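You operate a simulated robot arm through the tools that you are given. There is no shell and no other tool. Be economical: measure what you need, move in short steps, check, and stop when the job is done.

You are at the controls of a simulated two-armed robot. One attempt, no reset.

## Task
Unfold the stove's legs and the teal panels, then stand the green pot on top.
Fine: all three legs and both panels at their stops and the dial on OFF before the pot goes on the camp stove.

Only the result counts: the job must be done as asked and must still hold three seconds after the hand-in. Knocking over, shifting, dropping, spilling or breaking anything else fails it.

## Robot
Two 7-joint arms with two-finger parallel grippers on one trunk, on a base that drives. Base frame: it is fixed to the floor where the robot stands at the start and does not move with it; the origin is under the middle of the robot, x ahead of it, y to its left, z up; the surface under the hand at the start is at about z = 88. Readings come in cm, degrees, newtons and seconds.
The left shoulder is at the start at [7, 18.8, 132], the right one opposite. With the tool pointing down near the work surface each hand reaches from about 18 to 78 cm from the robot's upright axis, wherever it stands, measured 20 degrees to its own side. Places, roughly: back stove leg [70, -10, 100]; left stove leg [50, -10, 100]; left teal panel [70, 0, 100]; right stove leg [50, -10, 100]; right teal panel [80, -10, 100]; stove dial [50, -10, 90]. Payload 3.91 kg a hand.
Tool frame (each hand has its own): the origin (TCP) lies between the finger pads and is the grasp point; the fingertips stand 3 cm ahead of it; z points along the fingers, y is the line along which they close. The gripper opens to 11 cm. The fingers are 2 cm wide and 1 cm thick; the gripper's body (4.8 by 11.2 cm) begins 5.5 cm behind the TCP.
Orientation is told as [roll, pitch, yaw] about the base's x, y, z axes, in that order, counted from this pose: with the fingers straight down and closing along the base's y, the tool's x points along the base's -x, its y along +y and its z along -z.

## Interface
- The arms move only by the tool play_rows. It takes "left_targets", "right_targets" or both (then of equal length, played together; a hand with none holds still); each is a list of rows, each an object of numbers (a shift or turn left out is 0, a gripper value left out holds the last): "x", "y", "z": the shift along the base's x, y, z in units of 40 mm (1.0 is 40 mm); "rx", "ry", "rz": the turn, a rotation vector about the base's x, y, z in units of 8 degrees (1.0 is 8 degrees). In form: [{"x": .., "y": .., "z": .., "rx": .., "ry": .., "rz": ..}, ...]. A call has 1 to 12 rows; each row shifts and turns the commanded pose from where the row before left it. "left_gripper" and "right_gripper" are, for a hand that has rows, the opening, from 0 (shut) to 1 (fully open), set as the call begins (left out, the last holds). A call with a number of a shift or a turn outside -1 to 1 is refused whole. Rows are played at 5 a second. More than 5 cm and 8.6 degrees between two rows, or a gripper value outside its range, and nothing of the call is played. A pose out of reach is approached as far as the arm can. The call stops where the force on the tool passes 90 N (or 10 N more than at its start, if that is more) or the arm is blocked; 0.2 s more then pass. The fingers move at their own pace (about 7.2 cm/s each) and stop on an object; they squeeze with about 36 N. The grip force told is the motor's: it shows also when the fingers shut on nothing. Time passes only in rows, and 0.2 s behind the last, so rows that do not move let the fingers close. It gives the time, the measured TCP pose, the force on the tool (base axes), the opening and the grip force at its end, in the units of the frame above (readings bear some noise), with the torque about the TCP (base axes, N m) and any sound that the robot's microphone picked up.
- Cameras (640 x 400 px; columns grow to the right, rows downward): "scene" is now at [15.77, 0.44, 155.48]; the picture's right is [0.08, -1.00, 0.00], its down [-0.57, -0.05, -0.82] and it looks along [0.82, 0.07, -0.57] (base axes); focal length 214 px, centre (320, 200). "left" rides on the left gripper at [7.2, -1.7, -10.3] in its tool frame; the picture's right is [0.23, 0.97, 0.00], its down [-0.76, 0.18, -0.62] and it looks along [-0.61, 0.14, 0.78] (tool axes); focal length 222 px, centre (320, 200). "right" rides on the right gripper at [7.2, 1.7, -10.3] in its tool frame; the picture's right is [-0.23, 0.97, 0.00], its down [-0.76, -0.18, -0.62] and it looks along [-0.61, -0.14, 0.78] (tool axes); focal length 222 px, centre (320, 200). There is no depth. A picture from a camera that has moved, and an enlarged one, comes with that camera's place and axes in the base frame and with its lens. The place of the scene camera against the robot may be out by one fixed shift of up to 2.5 cm in any direction.
- snapshot(camera): a new picture of that camera. It takes no simulated time.
- slide_trunk(by): slides the trunk up (or, below 0, down) by that many cm; the arms and the scene camera ride with it, the base frame stays. It gives what a move gives, with no picture.
- base_move(legs): drives the robot by 1 to 6 legs, each [ahead, turn to the left] in cm and degrees, along the robot's own axes; the way and the turn of a leg run together, so that a leg with both is an arc; at most 150 cm and 180 degrees a leg. The arms and the cameras ride along, it lands a little off, and it stops where it bumps. It gives what a move gives.
- turn_head(pan, tilt): turns the head with the scene camera to pan (to the left, within 86 degrees either way) and tilt (down, from -29 to 69), counted from straight ahead of the robot. It gives what a move gives.
- inspect(camera, box): a new picture of the part [left, top, right, bottom] of that camera's present view, enlarged. It takes no simulated time.
- hand_in(): hands the job in; it is judged then, once.

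Go step by step. Nothing tells you exact positions but the pictures and the camera data: compare them with the known pose of the tool, close in by small moves and look again before you grip or let go. The budget is 120 turns and 92 pictures, counting those below and the enlarged ones. Unless the task says otherwise, let go and move clear before handing in, and close with one line.

The tools are called after "Emit:" as a command line: name --argument value ..., lists and objects as JSON in quotes. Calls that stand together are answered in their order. play_rows: Moves the arms, as the interface text tells. Its arguments: {"type":"object","properties":{"left_targets":{"type":"array","items":{"type":"object","properties":{"x":{"type":"number"},"y":{"type":"number"},"z":{"type":"number"},"rx":{"type":"number"},"ry":{"type":"number"},"rz":{"type":"number"}}}},"left_gripper":{"type":"number"},"right_targets":{"type":"array","items":{"type":"object","properties":{"x":{"type":"number"},"y":{"type":"number"},"z":{"type":"number"},"rx":{"type":"number"},"ry":{"type":"number"},"rz":{"type":"number"}}}},"right_gripper":{"type":"number"}},"required":[]} The other tools are called the same way: slide_trunk (by) slides the trunk up or down; base_move (legs) drives the base; turn_head (pan, tilt) turns the head that bears the scene camera; snapshot (camera) takes a picture; inspect (camera, box) takes an enlarged picture of a part of a camera's view; hand_in () hands the job in.

At the start:

```text
time_s: 0.0
left_position: [49.96, 17.07, 137.84]
left_ee_rot: [0.0, 0.1, -0.1]
left_ft_force: [0.5, -0.8, -0.2]
left_moment: [0.02, -0.01, 0.02]
left_grip_width: 10.99
left_grip_force: 0.1
right_position: [38.78, -24.35, 134.86]
right_ee_rot: [0.0, 0.0, 0.0]
right_ft_force: [0.1, 0.2, -0.8]
right_moment: [0.02, 0.03, 0.03]
right_grip_width: 11.01
right_grip_force: 0.1
trunk travel left (down, up): [-83.0, 11.0]
robot x, y, heading: [0.11, -0.12, -0.0]
head pan, tilt: [4.7, 34.7]
```

scene: 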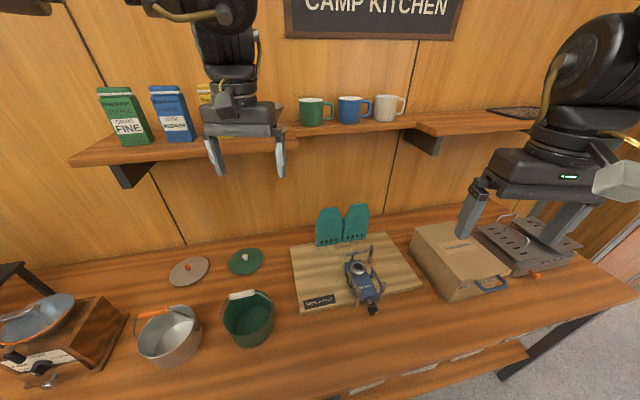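
right: 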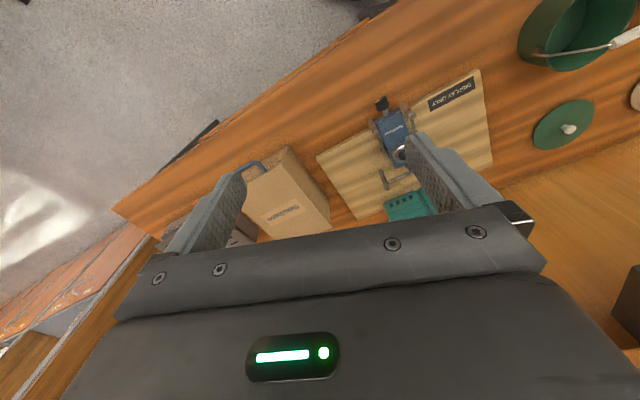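
left: 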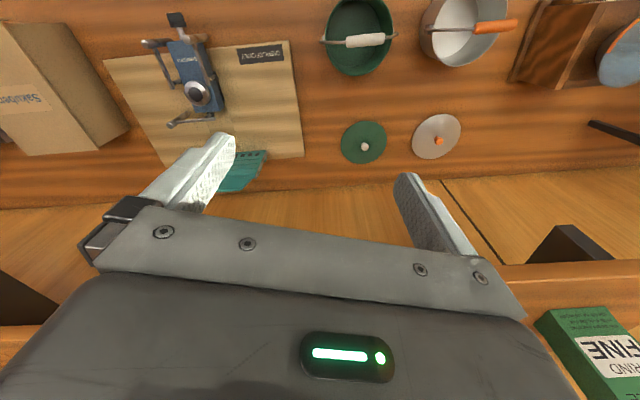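

I see a small blue folding stove on a display board with two teal panels behind it, and a green pot to its left. First I take enlarged looks at the stove.

Emit:
inspect --camera "scene" --box '[280, 190, 430, 325]'

Emit:
inspect --camera "left" --box '[100, 0, 310, 200]'

Emit:
inspect --camera "right" --box '[310, 60, 500, 220]'

```text
2.96 times, centred on (355, 258) of scene
camera zoom: at [15.77, 0.44, 155.48], right [0.08, -1.0, 0.0], down [-0.57, -0.05, -0.82], along [0.82, 0.07, -0.57], focal length 636 px, centre (216, 30)
```

zoom: 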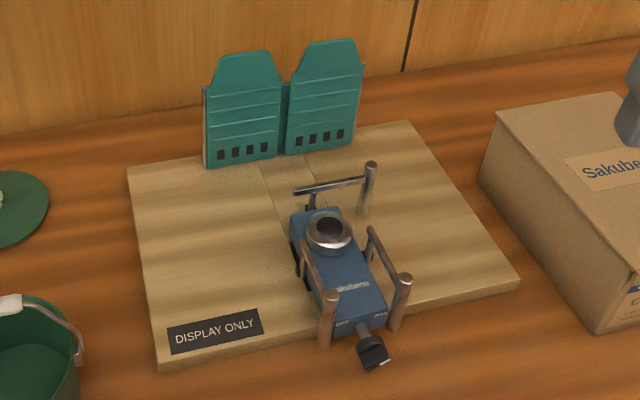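

```text
2.00 times, centred on (205, 100) of left
camera zoom: at [42.66, 15.37, 148.1], right [-0.23, 0.97, 0.0], down [0.76, 0.18, 0.62], along [0.61, 0.14, -0.78], focal length 444 px, centre (550, 400)
```

zoom: 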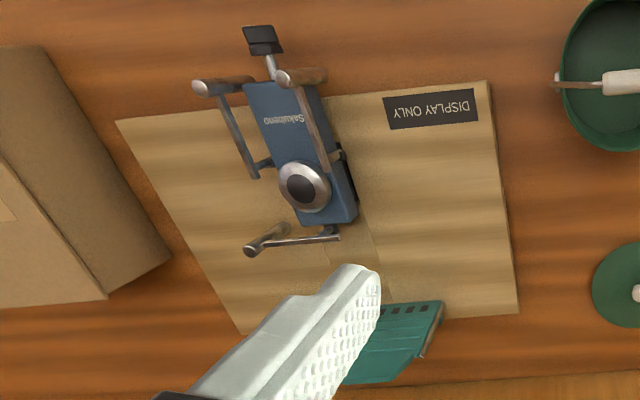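

```text
2.50 times, centred on (405, 140) of right
camera zoom: at [31.48, -22.65, 145.2], right [0.23, 0.97, 0.0], down [0.76, -0.18, 0.62], along [0.61, -0.14, -0.78], focal length 555 px, centre (108, 350)
```

zoom: 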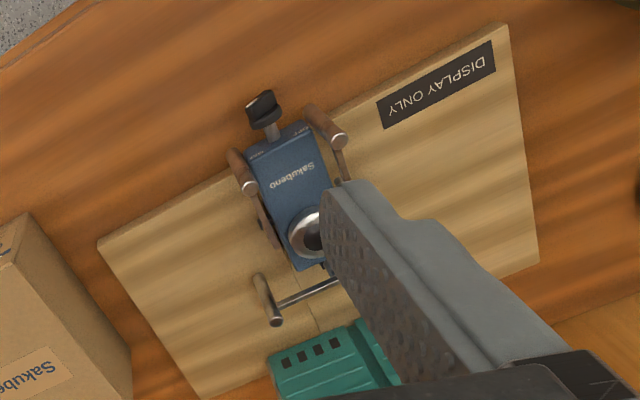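

The stove is around [60, -9, 92]. I zoom in harder to understand the hinges.

Emit:
inspect --camera "scene" --box '[335, 235, 395, 320]'

Emit:
inspect --camera "scene" --box '[305, 195, 385, 265]'

Emit:
play_rows --left_targets '[{"y": -0.8, "z": -0.8, "x": -0.3}, {"y": -0.8, "z": -0.8, "x": -0.3}, {"y": -0.8, "z": -0.8}, {"z": -0.8}]'

Emit:
snapshot --camera "left"

```text
4.71 times, centred on (365, 278) of scene
camera zoom: at [15.77, 0.44, 155.48], right [0.08, -1.0, 0.0], down [-0.57, -0.05, -0.82], along [0.82, 0.07, -0.57], focal length 1009 px, centre (108, -165)
```

zoom: 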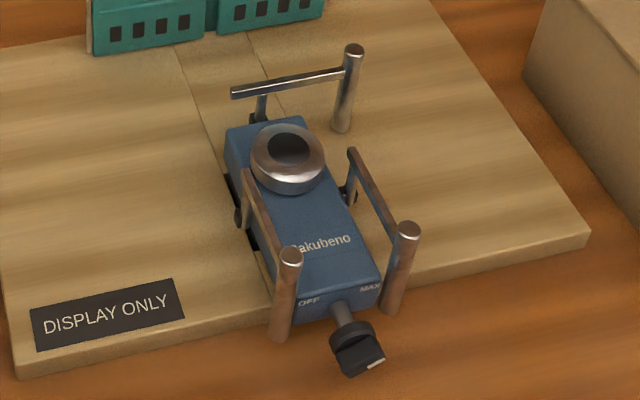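

```text
5.71 times, centred on (345, 230) of scene
camera zoom: at [15.77, 0.44, 155.48], right [0.08, -1.0, 0.0], down [-0.57, -0.05, -0.82], along [0.82, 0.07, -0.57], focal length 1226 px, centre (177, 29)
```

zoom: 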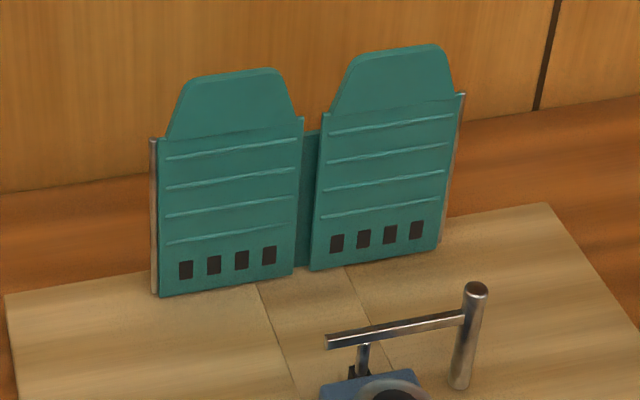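

```text
time_s: 1.0
left_position: [49.59, 8.74, 127.33]
left_ee_rot: [-0.1, 0.0, -0.2]
left_ft_force: [-0.6, 0.3, -0.1]
left_moment: [0.0, -0.02, 0.01]
left_grip_width: 10.98
left_grip_force: 0.0
left hand out of reach, approached as far as the arm can: row 3, 4
right_position: [38.93, -24.19, 134.94]
right_ee_rot: [0.0, 0.0, 0.0]
right_ft_force: [0.3, -0.4, -0.5]
right_moment: [0.01, 0.01, 0.01]
right_grip_width: 11.02
right_grip_force: 0.0
trunk travel left (down, up): [-83.0, 11.0]
robot x, y, heading: [0.16, 0.2, 0.2]
head pan, tilt: [4.7, 34.7]
```

```text
83 pictures are left
camera left: at [42.29, 7.09, 137.6], right [-0.23, 0.97, 0.0], down [0.76, 0.18, 0.62], along [0.61, 0.14, -0.78], focal length 222 px, centre (320, 200)
```

left: 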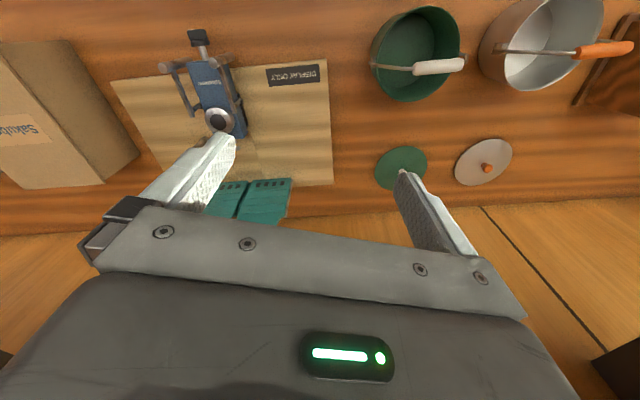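

Legs swing about upright pins at the body; the panels hinge at their outer edges (silver pins). I'll bring the hands down with fingers shut for clearer views.

Emit:
play_rows --right_targets '[{"z": -0.9}, {"z": -0.9}, {"z": -0.9}, {"z": -0.9}, {"z": -0.9}]' --right_gripper 0 --left_targets '[{"y": 0.6}, {}, {}, {}, {}]' --left_gripper 0

Emit:
inspect --camera "right" --box '[300, 30, 540, 230]'

Emit:
inspect --camera "left" --box '[110, 10, 310, 230]'

```text
time_s: 2.2
left_position: [49.57, 10.87, 127.36]
left_ee_rot: [0.0, 0.0, 0.0]
left_ft_force: [0.2, -0.2, -0.4]
left_moment: [-0.02, 0.01, 0.03]
left_grip_width: 0.02
left_grip_force: 35.8
right_position: [39.2, -27.87, 129.14]
right_ee_rot: [0.1, 0.0, 0.0]
right_ft_force: [-0.6, 0.3, 0.5]
right_moment: [0.05, 0.03, 0.0]
right_grip_width: 0.0
right_grip_force: 35.6
right hand out of reach, approached as far as the arm can: row 1, 2, 3, 4, 5
trunk travel left (down, up): [-83.0, 11.0]
robot x, y, heading: [-0.36, 0.08, -0.0]
head pan, tilt: [4.7, 34.7]
```

```text
2.00 times, centred on (420, 130) of right
camera zoom: at [31.94, -26.23, 139.43], right [0.23, 0.97, 0.0], down [0.76, -0.18, 0.62], along [0.61, -0.14, -0.78], focal length 444 px, centre (120, 340)
```

zoom: 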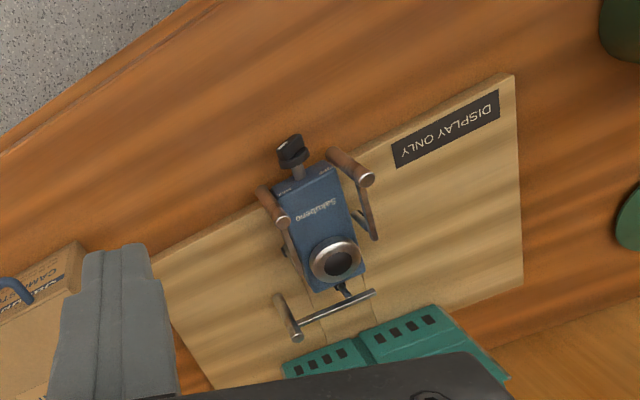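

```text
1.82 times, centred on (210, 120) of left
camera zoom: at [42.24, 9.28, 137.62], right [-0.23, 0.97, 0.0], down [0.76, 0.18, 0.62], along [0.61, 0.14, -0.78], focal length 404 px, centre (520, 346)
```

zoom: 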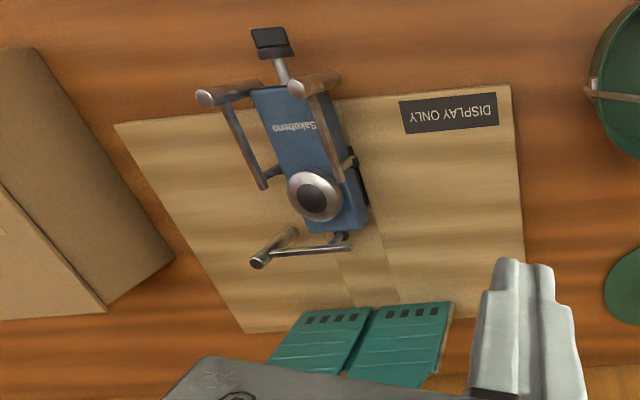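

Triangulated: burner top [60.8,-8.2,95.8], left post top [50.6,-7.5,98.9], right post top [52.9,-15,98.9], back post top [68,-13.4,98.4]. The right hand moves forward over the right post to test reach and the left backs away to its side.

Emit:
play_rows --right_targets '[{"x": 0.9, "y": 0.8}, {"x": 0.9, "y": 0.8}, {"x": 0.9, "y": 0.8}, {"x": 0.7, "y": 0.3, "z": -0.8}, {"z": -0.9}, {"z": -0.9}, {"z": -0.9}, {}]' --right_gripper 0.3 --left_targets '[{"y": 0.9}, {"y": 0.9}, {"y": 0.9}, {}, {}, {}, {}, {}]'

Emit:
snapshot --camera "scene"

```text
time_s: 4.0
left_position: [49.56, 21.89, 127.15]
left_ee_rot: [-0.1, 0.1, 0.0]
left_ft_force: [-0.2, -0.4, -0.2]
left_moment: [-0.01, 0.01, 0.01]
left_grip_width: 0.0
left_grip_force: 35.8
right_position: [52.88, -16.84, 115.24]
right_ee_rot: [0.0, -0.1, 0.1]
right_ft_force: [0.2, 0.3, 0.0]
right_moment: [-0.03, -0.04, 0.03]
right_grip_width: 3.28
right_grip_force: 0.1
trunk travel left (down, up): [-83.0, 11.0]
robot x, y, heading: [-0.18, 0.01, 0.2]
head pan, tilt: [4.7, 34.7]
```

```text
80 pictures are left
camera scene: at [15.75, 0.4, 155.48], right [0.08, -1.0, 0.0], down [-0.57, -0.05, -0.82], along [0.82, 0.07, -0.57], focal length 214 px, centre (320, 200)
```

scene: 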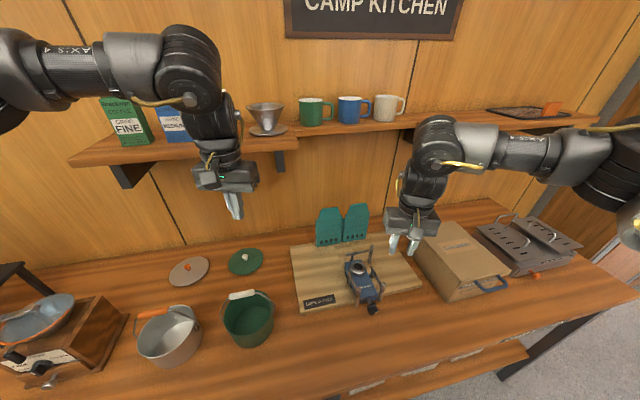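

Reach is fine here. Yaw the right hand 20° to match the stove's axis, centre over the right post, and look.

Emit:
play_rows --right_targets '[{"rz": 0.85, "y": 0.25}, {"rz": 0.85, "y": 0.2, "z": -0.8}, {"rz": 0.8, "z": -0.8}, {}]'

Emit:
snapshot --camera "right"

Emit:
inspect --camera "scene" --box '[320, 190, 450, 320]'

```text
time_s: 5.0
left_position: [49.42, 21.84, 127.11]
left_ee_rot: [0.1, 0.0, -0.1]
left_ft_force: [0.4, 0.0, 0.1]
left_moment: [-0.01, -0.02, 0.01]
left_grip_width: 0.0
left_grip_force: 35.6
right_position: [52.71, -15.1, 108.76]
right_ee_rot: [0.0, 0.0, 20.2]
right_ft_force: [0.0, 0.0, -0.2]
right_moment: [0.03, -0.01, 0.01]
right_grip_width: 3.3
right_grip_force: 0.1
trunk travel left (down, up): [-83.0, 11.0]
robot x, y, heading: [0.1, 0.1, 0.1]
head pan, tilt: [4.7, 34.7]
```

```text
79 pictures are left
camera right: at [45.27, -15.97, 119.03], right [-0.12, 0.99, 0.0], down [0.78, 0.09, 0.62], along [0.62, 0.08, -0.78], focal length 222 px, centre (320, 200)
```

right: 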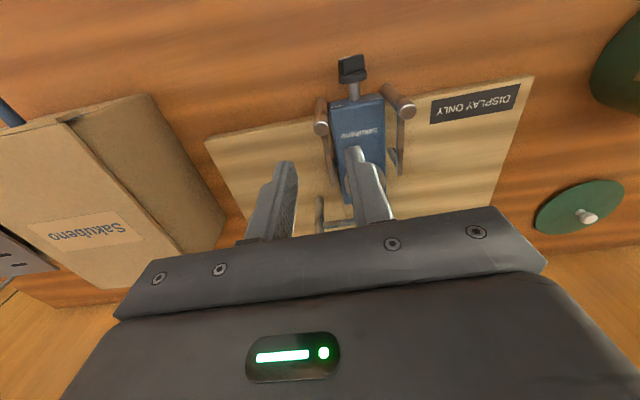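

```text
3.08 times, centred on (385, 255) of scene
camera zoom: at [15.72, 0.49, 155.49], right [0.08, -1.0, 0.0], down [-0.57, -0.05, -0.82], along [0.82, 0.07, -0.57], focal length 660 px, centre (120, 31)
```

zoom: 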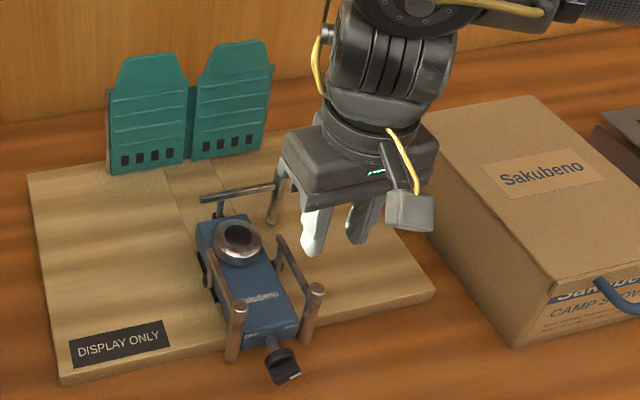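

The right hand is centred on the right post. Descend so fingertips straddle the post top above the body (tips z≈96).

Emit:
play_rows --right_targets '[{"z": -0.85}, {"z": -0.85}, {"z": -0.7}, {}]'

Emit:
inspect --camera "right" --box '[200, 30, 460, 240]'

Emit:
inspect --camera "scene" --box '[320, 220, 430, 320]'

```text
time_s: 6.0
left_position: [49.65, 21.8, 127.15]
left_ee_rot: [0.1, 0.0, -0.1]
left_ft_force: [0.3, 0.1, 0.2]
left_moment: [0.02, 0.02, -0.02]
left_grip_width: 0.0
left_grip_force: 35.6
right_position: [52.68, -15.03, 99.45]
right_ee_rot: [0.0, 0.0, 20.1]
right_ft_force: [0.2, -0.8, -0.2]
right_moment: [0.01, 0.03, 0.03]
right_grip_width: 3.3
right_grip_force: 0.1
trunk travel left (down, up): [-83.0, 11.0]
robot x, y, heading: [0.12, 0.0, -0.0]
head pan, tilt: [4.7, 34.7]
```

```text
1.90 times, centred on (330, 135) of right
camera zoom: at [45.35, -15.94, 109.59], right [-0.12, 0.99, 0.0], down [0.78, 0.09, 0.62], along [0.62, 0.07, -0.78], focal length 423 px, centre (301, 324)
```

zoom: 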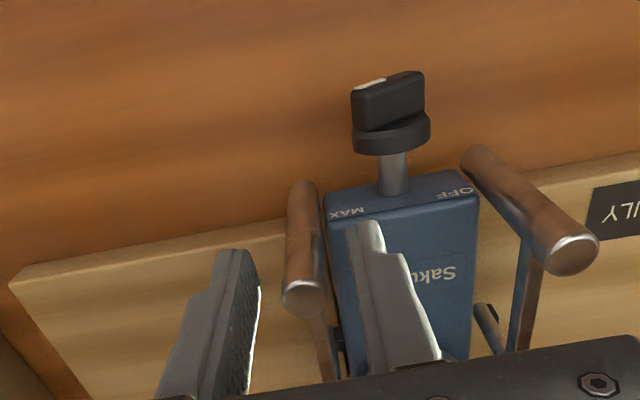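

```text
4.00 times, centred on (375, 270) of scene
camera zoom: at [15.77, 0.44, 155.48], right [0.08, -1.0, 0.0], down [-0.57, -0.05, -0.82], along [0.82, 0.07, -0.57], focal length 858 px, centre (100, -80)
```

zoom: 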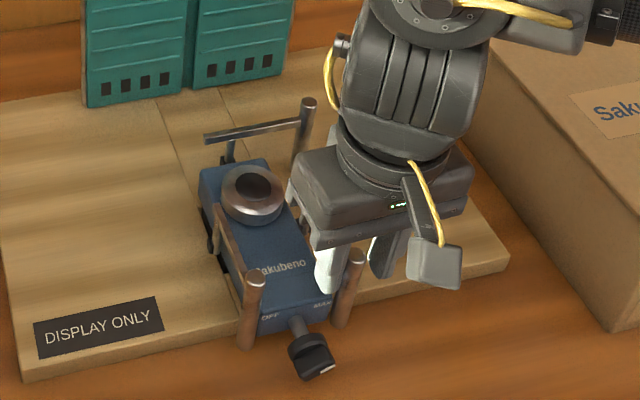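

Tips straddle the right post. I close to about 2.2 cm and swing it outward along its arc, about half first.

Emit:
play_rows --right_gripper 0.2 --right_targets '[{}, {"x": 0.1, "y": -0.2, "rz": 1}, {"x": 0.125, "y": -0.185, "rz": 1}, {"x": 0.15, "y": -0.165, "rz": 1}, {"x": 0.17, "y": -0.145, "rz": 1}, {"x": 0.19, "y": -0.12, "rz": 1}]'

Emit:
inspect --camera "scene" --box '[320, 220, 430, 320]'

Emit:
snapshot --camera "right"

```text
time_s: 7.4
left_position: [49.55, 21.9, 126.93]
left_ee_rot: [0.0, 0.0, 0.0]
left_ft_force: [0.9, -0.7, 0.4]
left_moment: [-0.02, -0.02, -0.01]
left_grip_width: 0.02
left_grip_force: 36.1
right_position: [55.61, -18.25, 99.27]
right_ee_rot: [0.0, 0.0, 60.1]
right_ft_force: [-0.1, -0.8, -0.3]
right_moment: [0.0, 0.01, 0.01]
right_grip_width: 2.19
right_grip_force: 0.1
trunk travel left (down, up): [-83.0, 11.0]
robot x, y, heading: [-0.08, -0.03, -0.1]
head pan, tilt: [4.7, 34.7]
```

```text
4.00 times, centred on (375, 270) of scene
camera zoom: at [15.8, 0.43, 155.48], right [0.08, -1.0, 0.0], down [-0.57, -0.05, -0.82], along [0.82, 0.07, -0.57], focal length 858 px, centre (100, -80)
```

zoom: 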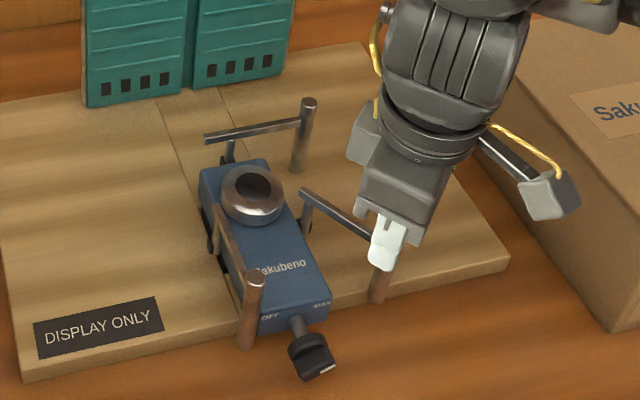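

```text
74 pictures are left
camera right: at [50.56, -23.73, 109.51], right [-0.73, 0.68, 0.0], down [0.53, 0.57, 0.62], along [0.42, 0.46, -0.78], focal length 222 px, centre (320, 200)
```

right: 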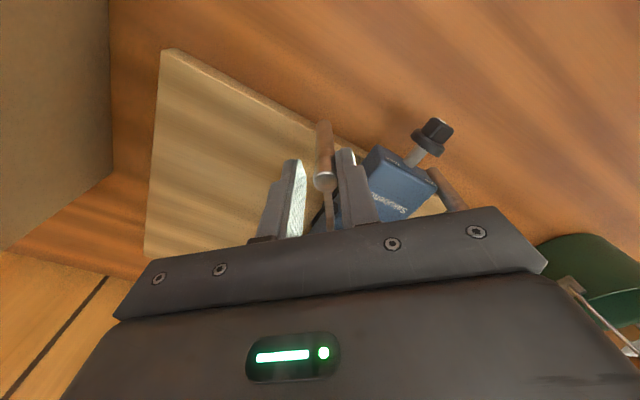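

The leg swings freely. Continue along the arc until I feel the stop.

Emit:
play_rows --right_targets '[{"x": 0.2, "y": -0.09, "rz": 1}, {"x": 0.215, "y": -0.06, "rz": 1}, {"x": 0.22, "y": -0.03, "rz": 1}, {}]'

Emit:
snapshot --camera "right"

```text
time_s: 8.4
left_position: [49.67, 21.91, 127.01]
left_ee_rot: [0.1, 0.0, 0.0]
left_ft_force: [0.5, 0.0, 0.0]
left_moment: [0.02, 0.03, 0.02]
left_grip_width: 0.0
left_grip_force: 35.7
right_position: [58.24, -18.84, 99.33]
right_ee_rot: [0.0, 0.0, 84.2]
right_ft_force: [0.7, -0.4, -0.8]
right_moment: [-0.04, -0.04, -0.01]
right_grip_width: 2.23
right_grip_force: 0.1
trunk travel left (down, up): [-83.0, 11.0]
robot x, y, heading: [-0.36, 0.09, 0.0]
head pan, tilt: [4.7, 34.7]
```

```text
73 pictures are left
camera right: at [55.74, -26.04, 109.55], right [-0.95, 0.33, 0.0], down [0.26, 0.74, 0.62], along [0.2, 0.59, -0.78], focal length 222 px, centre (320, 200)
```

right: 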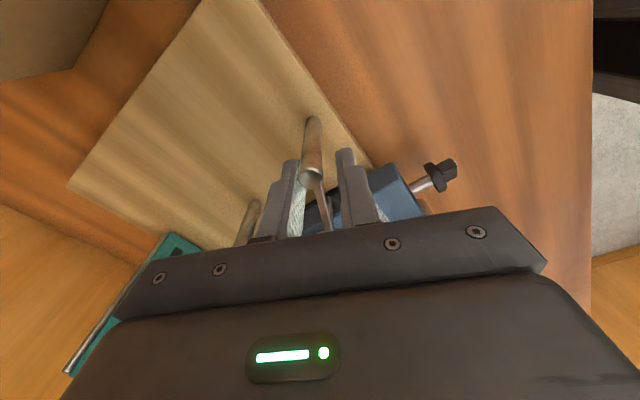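

Emit:
play_rows --right_targets '[{"x": 0.225, "y": 0.0, "rz": 1}, {"x": 0.22, "y": 0.03, "rz": 1}, {}]'

Emit:
inspect --camera "right" --box '[220, 60, 480, 240]'

```text
time_s: 9.2
left_position: [49.31, 21.81, 127.13]
left_ee_rot: [0.1, -0.1, 0.0]
left_ft_force: [-0.7, -0.4, -0.6]
left_moment: [-0.02, -0.01, 0.0]
left_grip_width: 0.02
left_grip_force: 36.1
right_position: [59.6, -18.71, 99.45]
right_ee_rot: [0.1, 0.1, 100.1]
right_ft_force: [-19.8, 1.7, -2.5]
right_moment: [0.2, 0.34, -0.21]
right_grip_width: 3.18
right_grip_force: 9.6
trunk travel left (down, up): [-83.0, 11.0]
robot x, y, heading: [-0.05, -0.31, -0.1]
head pan, tilt: [4.7, 34.7]
```

```text
2.22 times, centred on (350, 150) of right
camera zoom: at [59.21, -26.32, 109.64], right [-1.0, 0.05, 0.0], down [0.04, 0.78, 0.62], along [0.03, 0.62, -0.78], focal length 494 px, centre (253, 311)
```

zoom: 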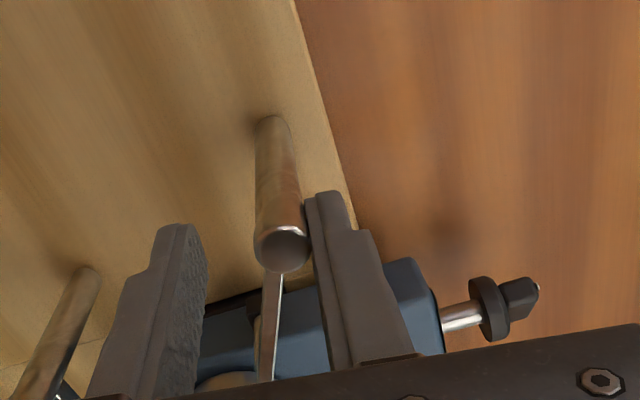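

A 20 N reaction: the right leg is at its stop. Ease off, rise, then look.

Emit:
play_rows --right_targets '[{"x": -0.12}, {"z": 0.8}, {"z": 0.9}, {"z": 0.9}]'

Emit:
inspect --camera "scene" --box '[320, 220, 430, 320]'

Emit:
snapshot --camera "right"

```text
time_s: 10.2
left_position: [49.43, 21.74, 127.1]
left_ee_rot: [0.0, 0.0, -0.1]
left_ft_force: [-0.1, -0.8, -0.4]
left_moment: [0.03, 0.01, 0.04]
left_grip_width: 0.01
left_grip_force: 35.8
right_position: [59.44, -18.94, 109.74]
right_ee_rot: [-0.1, 0.1, 99.9]
right_ft_force: [-0.4, 0.1, -0.6]
right_moment: [0.01, 0.0, -0.01]
right_grip_width: 2.22
right_grip_force: 0.1
trunk travel left (down, up): [-83.0, 11.0]
robot x, y, heading: [0.08, -0.23, 0.0]
head pan, tilt: [4.7, 34.7]
```

```text
4.00 times, centred on (375, 270) of scene
camera zoom: at [15.68, 0.44, 155.49], right [0.08, -1.0, 0.0], down [-0.57, -0.05, -0.82], along [0.82, 0.07, -0.57], focal length 858 px, centre (100, -80)
```

zoom: 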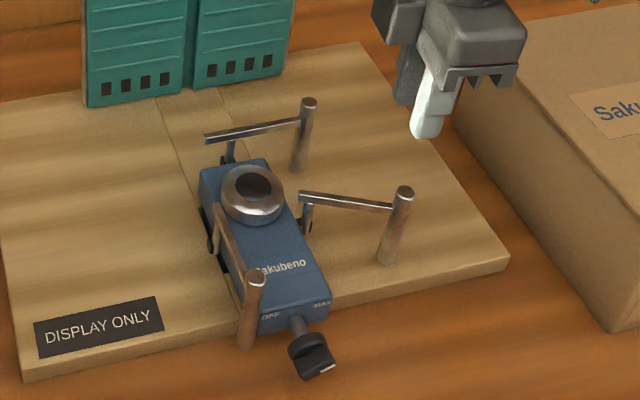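

```text
70 pictures are left
camera right: at [58.96, -26.3, 120.01], right [-1.0, 0.06, 0.0], down [0.04, 0.78, 0.62], along [0.04, 0.62, -0.78], focal length 222 px, centre (320, 200)
```

right: 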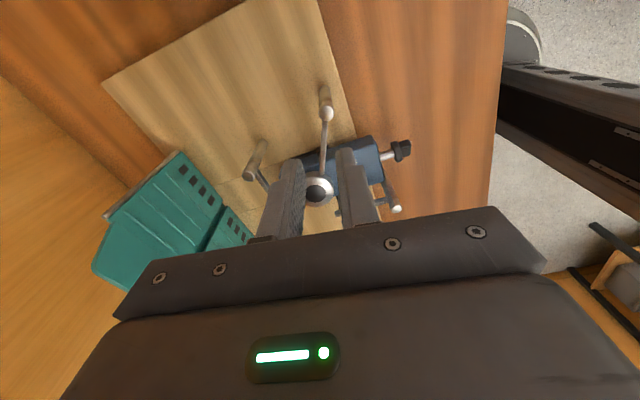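

The right leg is out. Next the back leg: I turn the hand to yaw −70° at height so the swing ends at a comfortable yaw.

Emit:
play_rows --right_targets '[{"rz": -1, "z": 0.5}, {"rz": -1}, {"rz": -1}, {"rz": -1}, {"rz": -1}, {"rz": -1}, {"rz": -1}, {"rz": -1}, {"rz": -1}, {"rz": -1}, {"rz": -1}, {"rz": -1}]'

Emit:
play_rows --right_targets '[{"rz": -1}, {"rz": -1}, {"rz": -1}, {"rz": -1}, {"rz": -1}, {"rz": -1}, {"rz": -1}, {"rz": -1, "x": 0.7, "y": 0.5}, {"rz": -1, "x": 0.7, "y": 0.5}, {"rz": -0.25, "x": 0.7, "y": 0.4}, {}]'

Emit:
snapshot --camera "right"

```text
time_s: 12.8
left_position: [49.59, 21.9, 127.12]
left_ee_rot: [0.0, 0.0, 0.0]
left_ft_force: [0.8, 0.2, -0.1]
left_moment: [0.0, -0.02, -0.03]
left_grip_width: 0.0
left_grip_force: 36.2
right_position: [59.61, -18.83, 111.61]
right_ee_rot: [-0.1, 0.1, 3.8]
right_ft_force: [0.2, 0.8, 1.3]
right_moment: [-0.02, 0.0, 0.01]
right_grip_width: 2.21
right_grip_force: 0.1
trunk travel left (down, up): [-83.0, 11.0]
robot x, y, heading: [-0.28, 0.16, -0.1]
head pan, tilt: [4.7, 34.7]
```

```text
time_s: 15.2
left_position: [49.6, 21.9, 126.95]
left_ee_rot: [0.0, -0.1, 0.1]
left_ft_force: [0.2, -0.1, 0.6]
left_moment: [-0.02, 0.01, -0.02]
left_grip_width: 0.01
left_grip_force: 36.2
right_position: [69.69, -12.53, 113.62]
right_ee_rot: [5.0, -0.3, -57.8]
right_ft_force: [-0.2, -0.4, -0.6]
right_moment: [0.0, 0.01, -0.01]
right_grip_width: 2.19
right_grip_force: 0.1
right hand out of reach, approached as far as the arm can: row 4, 5, 6, 7, 8, 9, 10
trunk travel left (down, up): [-83.0, 11.0]
robot x, y, heading: [-0.12, -0.2, -0.2]
head pan, tilt: [4.7, 34.7]
```

```text
69 pictures are left
camera right: at [66.56, -6.01, 123.85], right [0.94, 0.33, 0.09], down [0.21, -0.77, 0.61], along [0.26, -0.56, -0.79], focal length 222 px, centre (320, 200)
```

right: 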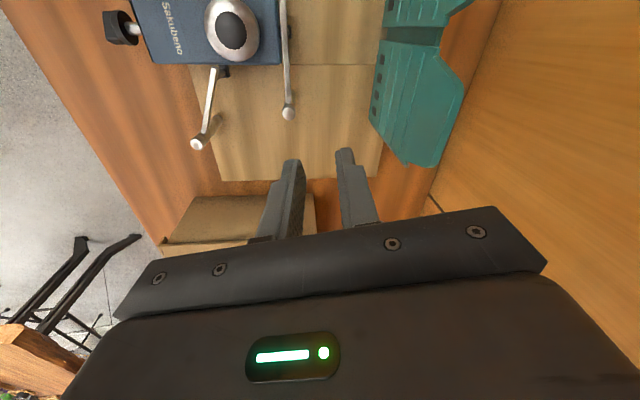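

Yaw −70° is just beyond the wrist. I'll take −50° with a wider opening, and recheck.

Emit:
play_rows --right_gripper 0.32 --right_targets '[{"rz": 0.9}, {"rz": 0.9}, {"rz": 0.7}, {}]'

```text
time_s: 16.2
left_position: [49.63, 21.85, 127.01]
left_ee_rot: [0.0, 0.0, 0.0]
left_ft_force: [-0.3, -1.0, -0.1]
left_moment: [-0.04, -0.02, -0.01]
left_grip_width: 0.0
left_grip_force: 36.4
right_position: [69.85, -12.6, 113.71]
right_ee_rot: [4.4, -0.1, -39.6]
right_ft_force: [-0.3, 0.7, 0.0]
right_moment: [-0.01, 0.01, -0.02]
right_grip_width: 3.55
right_grip_force: 0.2
trunk travel left (down, up): [-83.0, 11.0]
robot x, y, heading: [-0.06, -0.14, 0.0]
head pan, tilt: [4.7, 34.7]
```

Emit:
play_rows --right_targets '[{"rx": -0.55, "x": -0.5, "y": -0.2}, {"rz": -0.9, "z": -0.8}, {"z": -0.8}, {}]'

Emit:
snapshot --camera "right"

```text
time_s: 17.2
left_position: [49.42, 21.64, 127.09]
left_ee_rot: [0.0, 0.0, 0.1]
left_ft_force: [0.9, -1.1, 0.7]
left_moment: [-0.01, -0.01, 0.0]
left_grip_width: 0.01
left_grip_force: 36.2
right_position: [68.19, -13.41, 107.52]
right_ee_rot: [1.1, -2.8, -46.8]
right_ft_force: [-0.7, -0.9, 1.3]
right_moment: [0.02, 0.02, 0.0]
right_grip_width: 3.53
right_grip_force: 0.1
right hand out of reach, approached as far as the arm can: row 2
trunk travel left (down, up): [-83.0, 11.0]
robot x, y, heading: [0.16, 0.12, -0.1]
head pan, tilt: [4.7, 34.7]
```

```text
68 pictures are left
camera right: at [63.98, -6.77, 117.46], right [0.86, 0.5, 0.03], down [0.36, -0.66, 0.66], along [0.35, -0.56, -0.75], focal length 222 px, centre (320, 200)
```

right: 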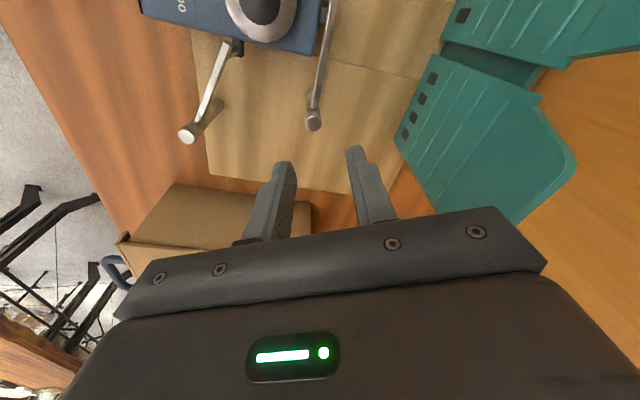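

Emit:
play_rows --right_targets '[{"z": -0.75}, {"z": -0.75}, {"z": -0.6}, {}]'

Emit:
snapshot --camera "right"

```text
time_s: 18.2
left_position: [49.59, 21.92, 126.98]
left_ee_rot: [0.0, 0.1, 0.0]
left_ft_force: [0.6, -0.3, -0.1]
left_moment: [0.01, -0.03, -0.01]
left_grip_width: 0.01
left_grip_force: 36.3
right_position: [68.29, -13.38, 98.71]
right_ee_rot: [1.0, -2.9, -46.8]
right_ft_force: [-0.7, 0.5, 0.2]
right_moment: [0.03, 0.03, -0.01]
right_grip_width: 3.54
right_grip_force: 0.0
trunk travel left (down, up): [-83.0, 11.0]
robot x, y, heading: [0.37, -0.15, 0.1]
head pan, tilt: [4.7, 34.7]
```

```text
67 pictures are left
camera right: at [63.99, -6.75, 108.64], right [0.86, 0.5, 0.03], down [0.36, -0.66, 0.66], along [0.35, -0.56, -0.75], focal length 222 px, centre (320, 200)
```

right: 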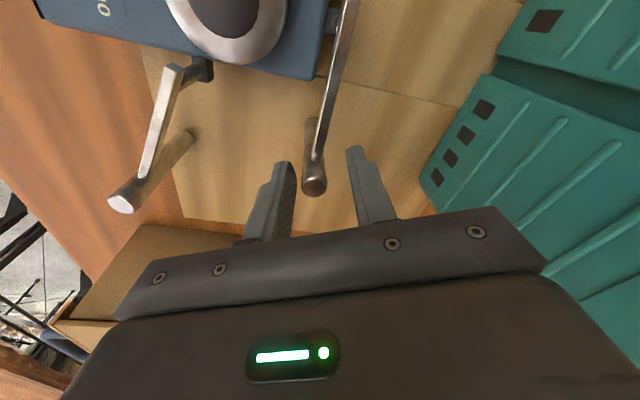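

The back post sits between the fingers. Swing it rearwards along its arc, first part.

Emit:
play_rows --right_gripper 0.24 --right_targets '[{}, {"x": 0.285, "y": 0.13, "rz": 0.9}, {"x": 0.26, "y": 0.18, "rz": 0.9}, {"x": 0.22, "y": 0.22, "rz": 0.9}, {"x": 0.18, "y": 0.26, "rz": 0.9}, {"x": 0.13, "y": 0.285, "rz": 0.9}, {}]'

Emit:
snapshot --camera "right"

Emit:
inspect --camera "scene" --box '[300, 190, 430, 320]'

```text
time_s: 19.8
left_position: [49.58, 21.8, 127.06]
left_ee_rot: [0.0, 0.0, 0.0]
left_ft_force: [0.9, -0.3, 0.4]
left_moment: [0.04, 0.03, 0.03]
left_grip_width: 0.0
left_grip_force: 36.1
right_position: [69.89, -8.42, 99.16]
right_ee_rot: [1.1, -2.9, -10.7]
right_ft_force: [-0.5, -0.8, 1.2]
right_moment: [0.03, 0.01, -0.01]
right_grip_width: 2.62
right_grip_force: 0.0
right hand out of reach, approached as far as the arm can: row 4, 5, 6
trunk travel left (down, up): [-83.0, 11.0]
robot x, y, heading: [0.13, -0.05, 0.1]
head pan, tilt: [4.7, 34.7]
```

```text
66 pictures are left
camera right: at [62.38, -5.57, 109.04], right [0.4, 0.91, 0.03], down [0.68, -0.32, 0.66], along [0.61, -0.24, -0.75], focal length 222 px, centre (320, 200)
```

right: 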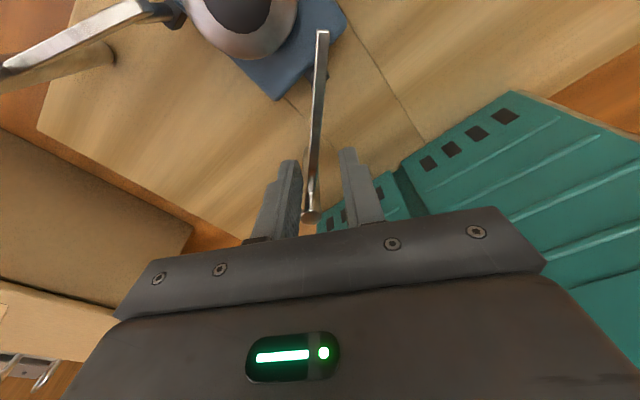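

```text
3.08 times, centred on (365, 255) of scene
camera zoom: at [15.8, 0.36, 155.48], right [0.08, -1.0, 0.0], down [-0.57, -0.05, -0.82], along [0.82, 0.07, -0.57], focal length 660 px, centre (182, 31)
```

zoom: 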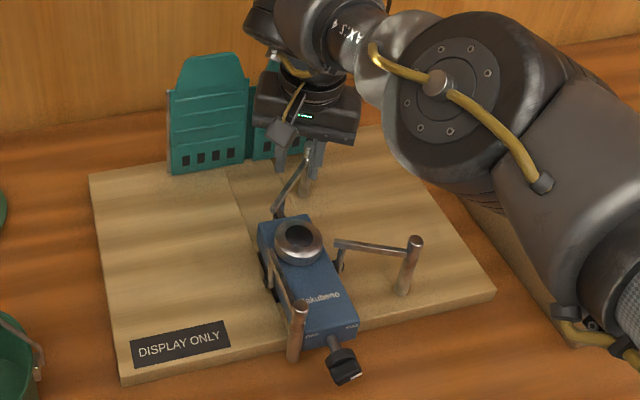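

At x≈70 the arm runs out of reach, so I'll lift and retract the hand, then drive the base closer before going on.

Emit:
play_rows --right_targets '[{"z": 0.9}, {"z": 0.9}, {"z": 0.9}, {"z": 0.9}, {"x": -0.9, "y": -0.5}, {"x": -0.9, "y": -0.6}, {"x": -0.9, "y": -0.6}, {"x": -0.9, "y": -0.6}, {}]'

Emit:
turn_head --pan 0 --tilt 65

Emit:
snapshot --camera "scene"

```text
time_s: 21.8
left_position: [49.53, 21.86, 127.05]
left_ee_rot: [-0.2, -0.1, 0.0]
left_ft_force: [0.4, -0.2, -0.3]
left_moment: [0.0, 0.0, 0.0]
left_grip_width: 0.01
left_grip_force: 35.8
right_position: [55.28, -17.59, 113.59]
right_ee_rot: [1.1, -2.8, -10.9]
right_ft_force: [0.3, 0.3, -1.0]
right_moment: [0.01, -0.03, 0.0]
right_grip_width: 2.64
right_grip_force: 0.0
trunk travel left (down, up): [-83.0, 11.0]
robot x, y, heading: [0.06, 0.21, 0.1]
head pan, tilt: [4.7, 34.7]
```

```text
time_s: 22.8
left_position: [49.57, 21.84, 127.09]
left_ee_rot: [0.1, 0.0, 0.0]
left_ft_force: [-0.9, 0.4, 0.3]
left_moment: [0.03, 0.02, -0.01]
left_grip_width: 0.02
left_grip_force: 36.0
right_position: [55.33, -17.5, 113.64]
right_ee_rot: [1.2, -2.9, -10.7]
right_ft_force: [0.8, 0.1, 0.4]
right_moment: [0.02, 0.0, -0.03]
right_grip_width: 2.66
right_grip_force: 0.1
trunk travel left (down, up): [-83.0, 11.0]
robot x, y, heading: [-0.3, 0.13, -0.0]
head pan, tilt: [0.0, 65.0]
```

```text
64 pictures are left
camera scene: at [13.04, -0.29, 151.45], right [0.0, -1.0, 0.0], down [-0.91, 0.0, -0.42], along [0.42, 0.0, -0.91], focal length 214 px, centre (320, 200)
```

scene: 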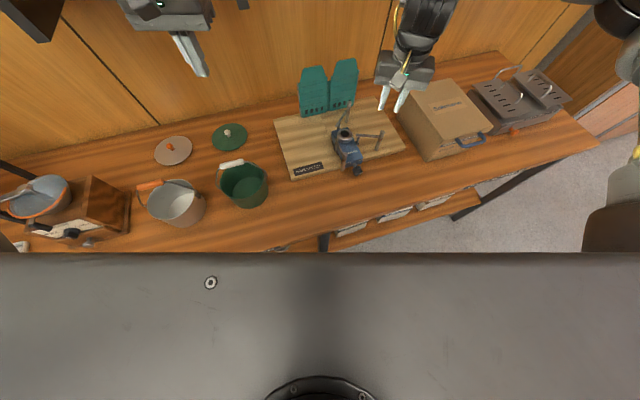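

The table stands turned ~19° to me. I'll square up (turn left 19°) and edge forward, so the right hand reaches all of the stove.

Emit:
base_move --legs '[[0, 19], [5, 0]]'

Emit:
turn_head --pan -22 --tilt 45

Emit:
snapshot --camera "scene"

```text
time_s: 24.9
left_position: [43.61, 37.23, 126.96]
left_ee_rot: [0.5, 0.4, 18.8]
left_ft_force: [1.6, -0.3, -0.1]
left_moment: [0.05, 0.06, 0.01]
left_grip_width: 0.01
left_grip_force: 35.1
right_position: [61.93, 2.05, 113.2]
right_ee_rot: [1.5, -2.3, 8.2]
right_ft_force: [0.3, -0.1, -1.0]
right_moment: [0.01, 0.07, 0.0]
right_grip_width: 2.65
right_grip_force: 0.0
trunk travel left (down, up): [-83.0, 11.0]
robot x, y, heading: [2.63, 2.08, 20.5]
head pan, tilt: [0.0, 65.0]
stopped in leg 2: the robot was blocked; the commanded pose is now the measured one
```

```text
time_s: 25.7
left_position: [42.57, 38.68, 127.0]
left_ee_rot: [-0.1, 0.0, 19.1]
left_ft_force: [-0.4, 0.8, -0.1]
left_moment: [0.03, -0.02, 0.02]
left_grip_width: 0.01
left_grip_force: 35.8
right_position: [61.16, 3.25, 113.71]
right_ee_rot: [1.0, -2.8, 8.5]
right_ft_force: [0.5, -0.2, -0.2]
right_moment: [0.0, 0.01, -0.03]
right_grip_width: 2.64
right_grip_force: 0.0
trunk travel left (down, up): [-83.0, 11.0]
robot x, y, heading: [2.67, 2.39, 20.7]
head pan, tilt: [-22.0, 45.0]
```

```text
63 pictures are left
camera scene: at [17.38, 3.68, 153.96], right [-0.03, -1.0, 0.0], down [-0.71, 0.02, -0.71], along [0.71, -0.02, -0.71], focal length 214 px, centre (320, 200)
```

scene: 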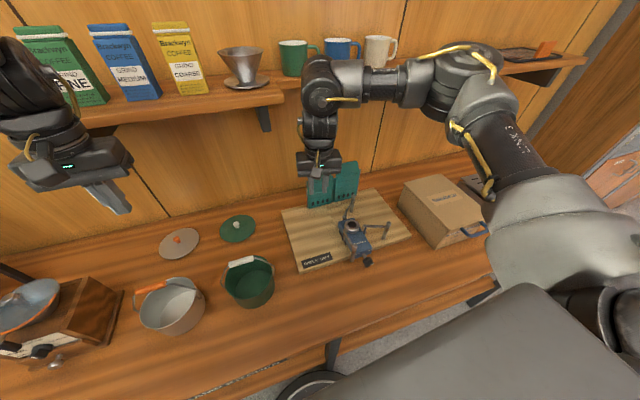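

The base stopped against the table after ~3 cm; the scene looks undisturbed. Move the right hand back above the stove's rear and look.

Emit:
play_rows --right_targets '[{"y": -0.9, "x": 0.3, "rx": -0.12, "ry": 0.35}, {"y": -0.9, "x": 0.3}, {"y": -0.9, "x": 0.3}, {}]'

Emit:
snapshot --camera "right"

Emit:
inspect --camera "scene" --box '[270, 150, 420, 290]'

```text
time_s: 26.7
left_position: [42.93, 38.37, 127.08]
left_ee_rot: [0.0, 0.0, 19.1]
left_ft_force: [-0.1, -0.2, -0.4]
left_moment: [-0.02, 0.03, 0.02]
left_grip_width: 0.02
left_grip_force: 35.9
right_position: [64.84, -7.82, 113.55]
right_ee_rot: [0.6, 0.3, 8.5]
right_ft_force: [1.0, 0.1, 1.1]
right_moment: [-0.02, 0.01, 0.0]
right_grip_width: 2.62
right_grip_force: 0.0
trunk travel left (down, up): [-83.0, 11.0]
robot x, y, heading: [2.68, 2.09, 20.6]
head pan, tilt: [-22.0, 45.0]
```

```text
62 pictures are left
camera right: at [57.38, -7.26, 123.84], right [0.08, 1.0, 0.01], down [0.78, -0.07, 0.62], along [0.62, -0.04, -0.79], focal length 222 px, centre (320, 200)
```

right: 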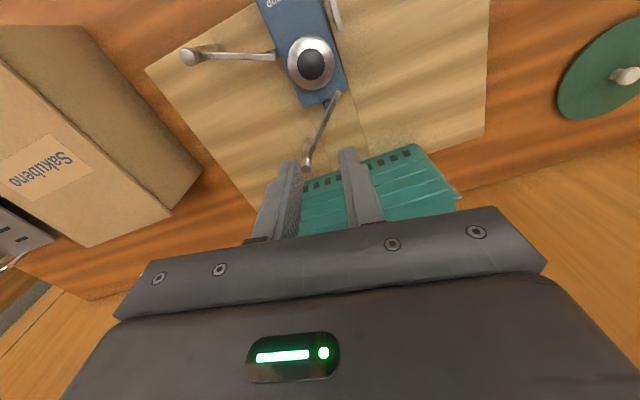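

```text
2.86 times, centred on (345, 220) of scene
camera zoom: at [17.75, 3.37, 153.93], right [-0.03, -1.0, 0.0], down [-0.71, 0.02, -0.71], along [0.71, -0.02, -0.71], focal length 613 px, centre (249, 143)
```

zoom: 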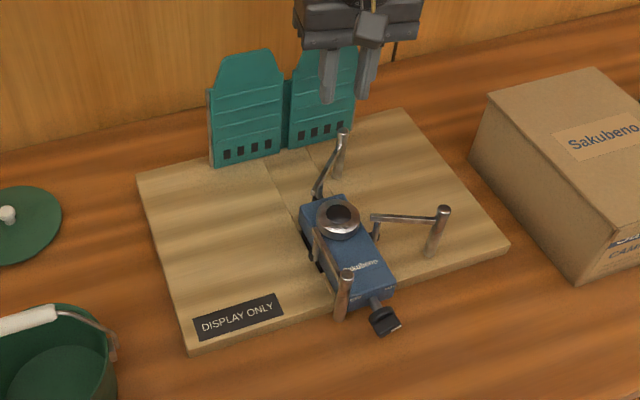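

The stove reads the same place as before, so nothing shifted. Back post is now at [71.9,-9.8]; go over it with yaw −20°.

Emit:
play_rows --right_gripper 0.32 --right_targets '[{"x": 0.9, "y": -0.25, "rz": -0.95}, {"x": 0.87, "y": -0.25, "rz": -0.95}, {"rz": -0.95, "z": -0.9}, {"rz": -0.7, "z": -0.9}, {"z": -0.8}, {}]'

Emit:
snapshot --camera "right"

```text
time_s: 28.1
left_position: [42.7, 38.4, 127.07]
left_ee_rot: [0.0, 0.0, 19.1]
left_ft_force: [0.2, 0.4, 0.1]
left_moment: [-0.01, 0.01, -0.02]
left_grip_width: 0.0
left_grip_force: 35.8
right_position: [71.77, -9.6, 103.33]
right_ee_rot: [0.5, 0.2, -19.9]
right_ft_force: [-0.1, -0.1, 0.4]
right_moment: [0.0, -0.02, 0.0]
right_grip_width: 3.53
right_grip_force: 0.1
trunk travel left (down, up): [-83.0, 11.0]
robot x, y, heading: [2.73, 2.17, 20.6]
head pan, tilt: [-22.0, 45.0]
```

```text
60 pictures are left
camera right: at [65.52, -5.73, 113.5], right [0.55, 0.84, 0.01], down [0.66, -0.43, 0.62], along [0.52, -0.33, -0.79], focal length 222 px, centre (320, 200)
```

right: 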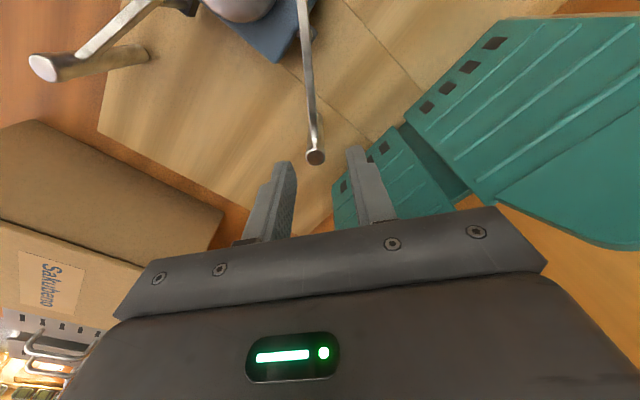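

Emit:
play_rows --right_targets '[{"z": -0.5}, {"z": -0.5}, {}]'

Emit:
play_rows --right_gripper 0.22 --right_targets '[{}, {"x": 0.1, "y": 0.23, "rz": 0.9}, {"x": 0.07, "y": 0.24, "rz": 0.9}, {"x": 0.035, "y": 0.25, "rz": 0.9}, {"x": 0.0, "y": 0.25, "rz": 0.9}, {}]'

Emit:
snapshot --camera "right"

```text
time_s: 28.9
left_position: [42.74, 38.52, 127.12]
left_ee_rot: [-0.1, 0.1, 19.2]
left_ft_force: [0.2, 0.5, -0.4]
left_moment: [0.01, 0.01, 0.02]
left_grip_width: 0.01
left_grip_force: 36.3
right_position: [71.88, -9.64, 99.28]
right_ee_rot: [0.6, 0.2, -19.9]
right_ft_force: [0.6, -0.4, 0.6]
right_moment: [0.01, 0.0, 0.06]
right_grip_width: 3.52
right_grip_force: 0.1
trunk travel left (down, up): [-83.0, 11.0]
robot x, y, heading: [3.04, 2.31, 20.5]
head pan, tilt: [-22.0, 45.0]
```

```text
time_s: 30.3
left_position: [42.03, 39.08, 127.01]
left_ee_rot: [-0.3, -0.2, 19.5]
left_ft_force: [-0.1, -0.1, 0.0]
left_moment: [0.01, 0.02, 0.01]
left_grip_width: 0.0
left_grip_force: 35.9
right_position: [72.03, -5.04, 99.57]
right_ee_rot: [0.5, 0.0, 9.6]
right_ft_force: [-0.6, -0.8, -1.8]
right_moment: [0.1, -0.1, 0.01]
right_grip_width: 2.44
right_grip_force: 0.1
trunk travel left (down, up): [-83.0, 11.0]
robot x, y, heading: [3.0, 1.95, 20.5]
head pan, tilt: [-22.0, 45.0]
```

```text
59 pictures are left
camera right: at [64.68, -4.7, 109.75], right [0.06, 1.0, 0.01], down [0.78, -0.06, 0.62], along [0.62, -0.03, -0.78], focal length 222 px, centre (320, 200)
```

right: 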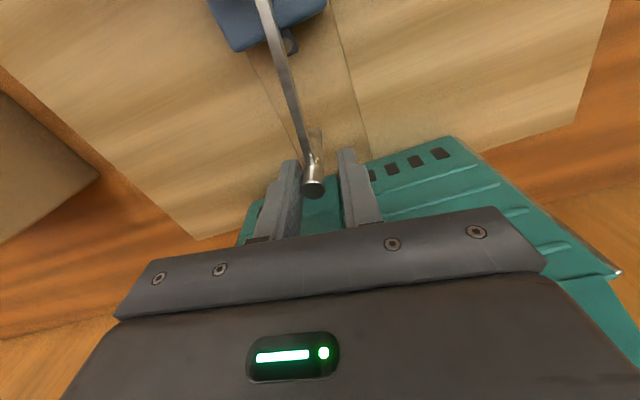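

Emit:
play_rows --right_targets '[{"x": -0.02, "y": 0.25, "rz": 0.8}, {"x": -0.06, "y": 0.25, "rz": 0.5}, {}]'

```text
time_s: 31.1
left_position: [42.77, 38.75, 127.02]
left_ee_rot: [-0.1, 0.1, 19.0]
left_ft_force: [0.0, 1.4, -0.9]
left_moment: [-0.01, -0.04, -0.02]
left_grip_width: 0.0
left_grip_force: 36.1
right_position: [72.3, -3.65, 99.2]
right_ee_rot: [0.3, 0.2, 19.5]
right_ft_force: [0.0, -4.3, 0.3]
right_moment: [-0.2, -0.01, -0.01]
right_grip_width: 2.72
right_grip_force: 2.8
trunk travel left (down, up): [-83.0, 11.0]
robot x, y, heading: [2.89, 2.04, 20.3]
head pan, tilt: [-22.0, 45.0]
```

Emit:
play_rows --right_targets '[{"x": -0.05, "y": 0.18}, {}]'

Emit:
snapshot --camera "right"

```text
time_s: 31.7
left_position: [42.88, 38.13, 127.08]
left_ee_rot: [0.2, 0.2, 19.1]
left_ft_force: [-0.7, 0.4, -0.6]
left_moment: [0.01, -0.03, 0.02]
left_grip_width: 0.01
left_grip_force: 36.3
right_position: [72.16, -3.54, 99.22]
right_ee_rot: [0.5, 0.3, 19.2]
right_ft_force: [6.0, -13.4, 0.9]
right_moment: [-0.44, 0.05, 0.07]
right_grip_width: 3.13
right_grip_force: 6.9
trunk travel left (down, up): [-83.0, 11.0]
robot x, y, heading: [2.66, 2.28, 20.3]
head pan, tilt: [-22.0, 45.0]
```

```text
58 pictures are left
camera right: at [64.83, -4.42, 109.41], right [-0.11, 0.99, 0.01], down [0.78, 0.08, 0.62], along [0.61, 0.07, -0.79], focal length 222 px, centre (320, 200)
```

right: 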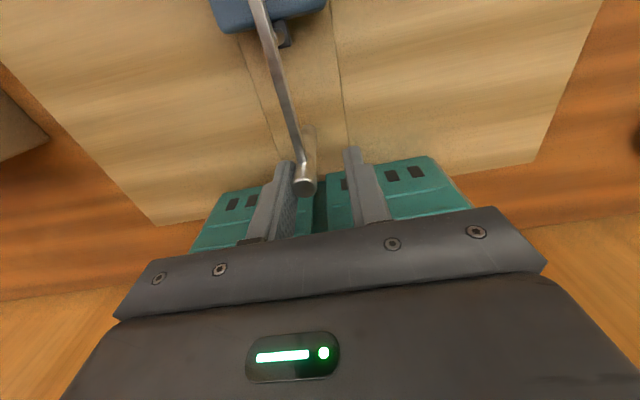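

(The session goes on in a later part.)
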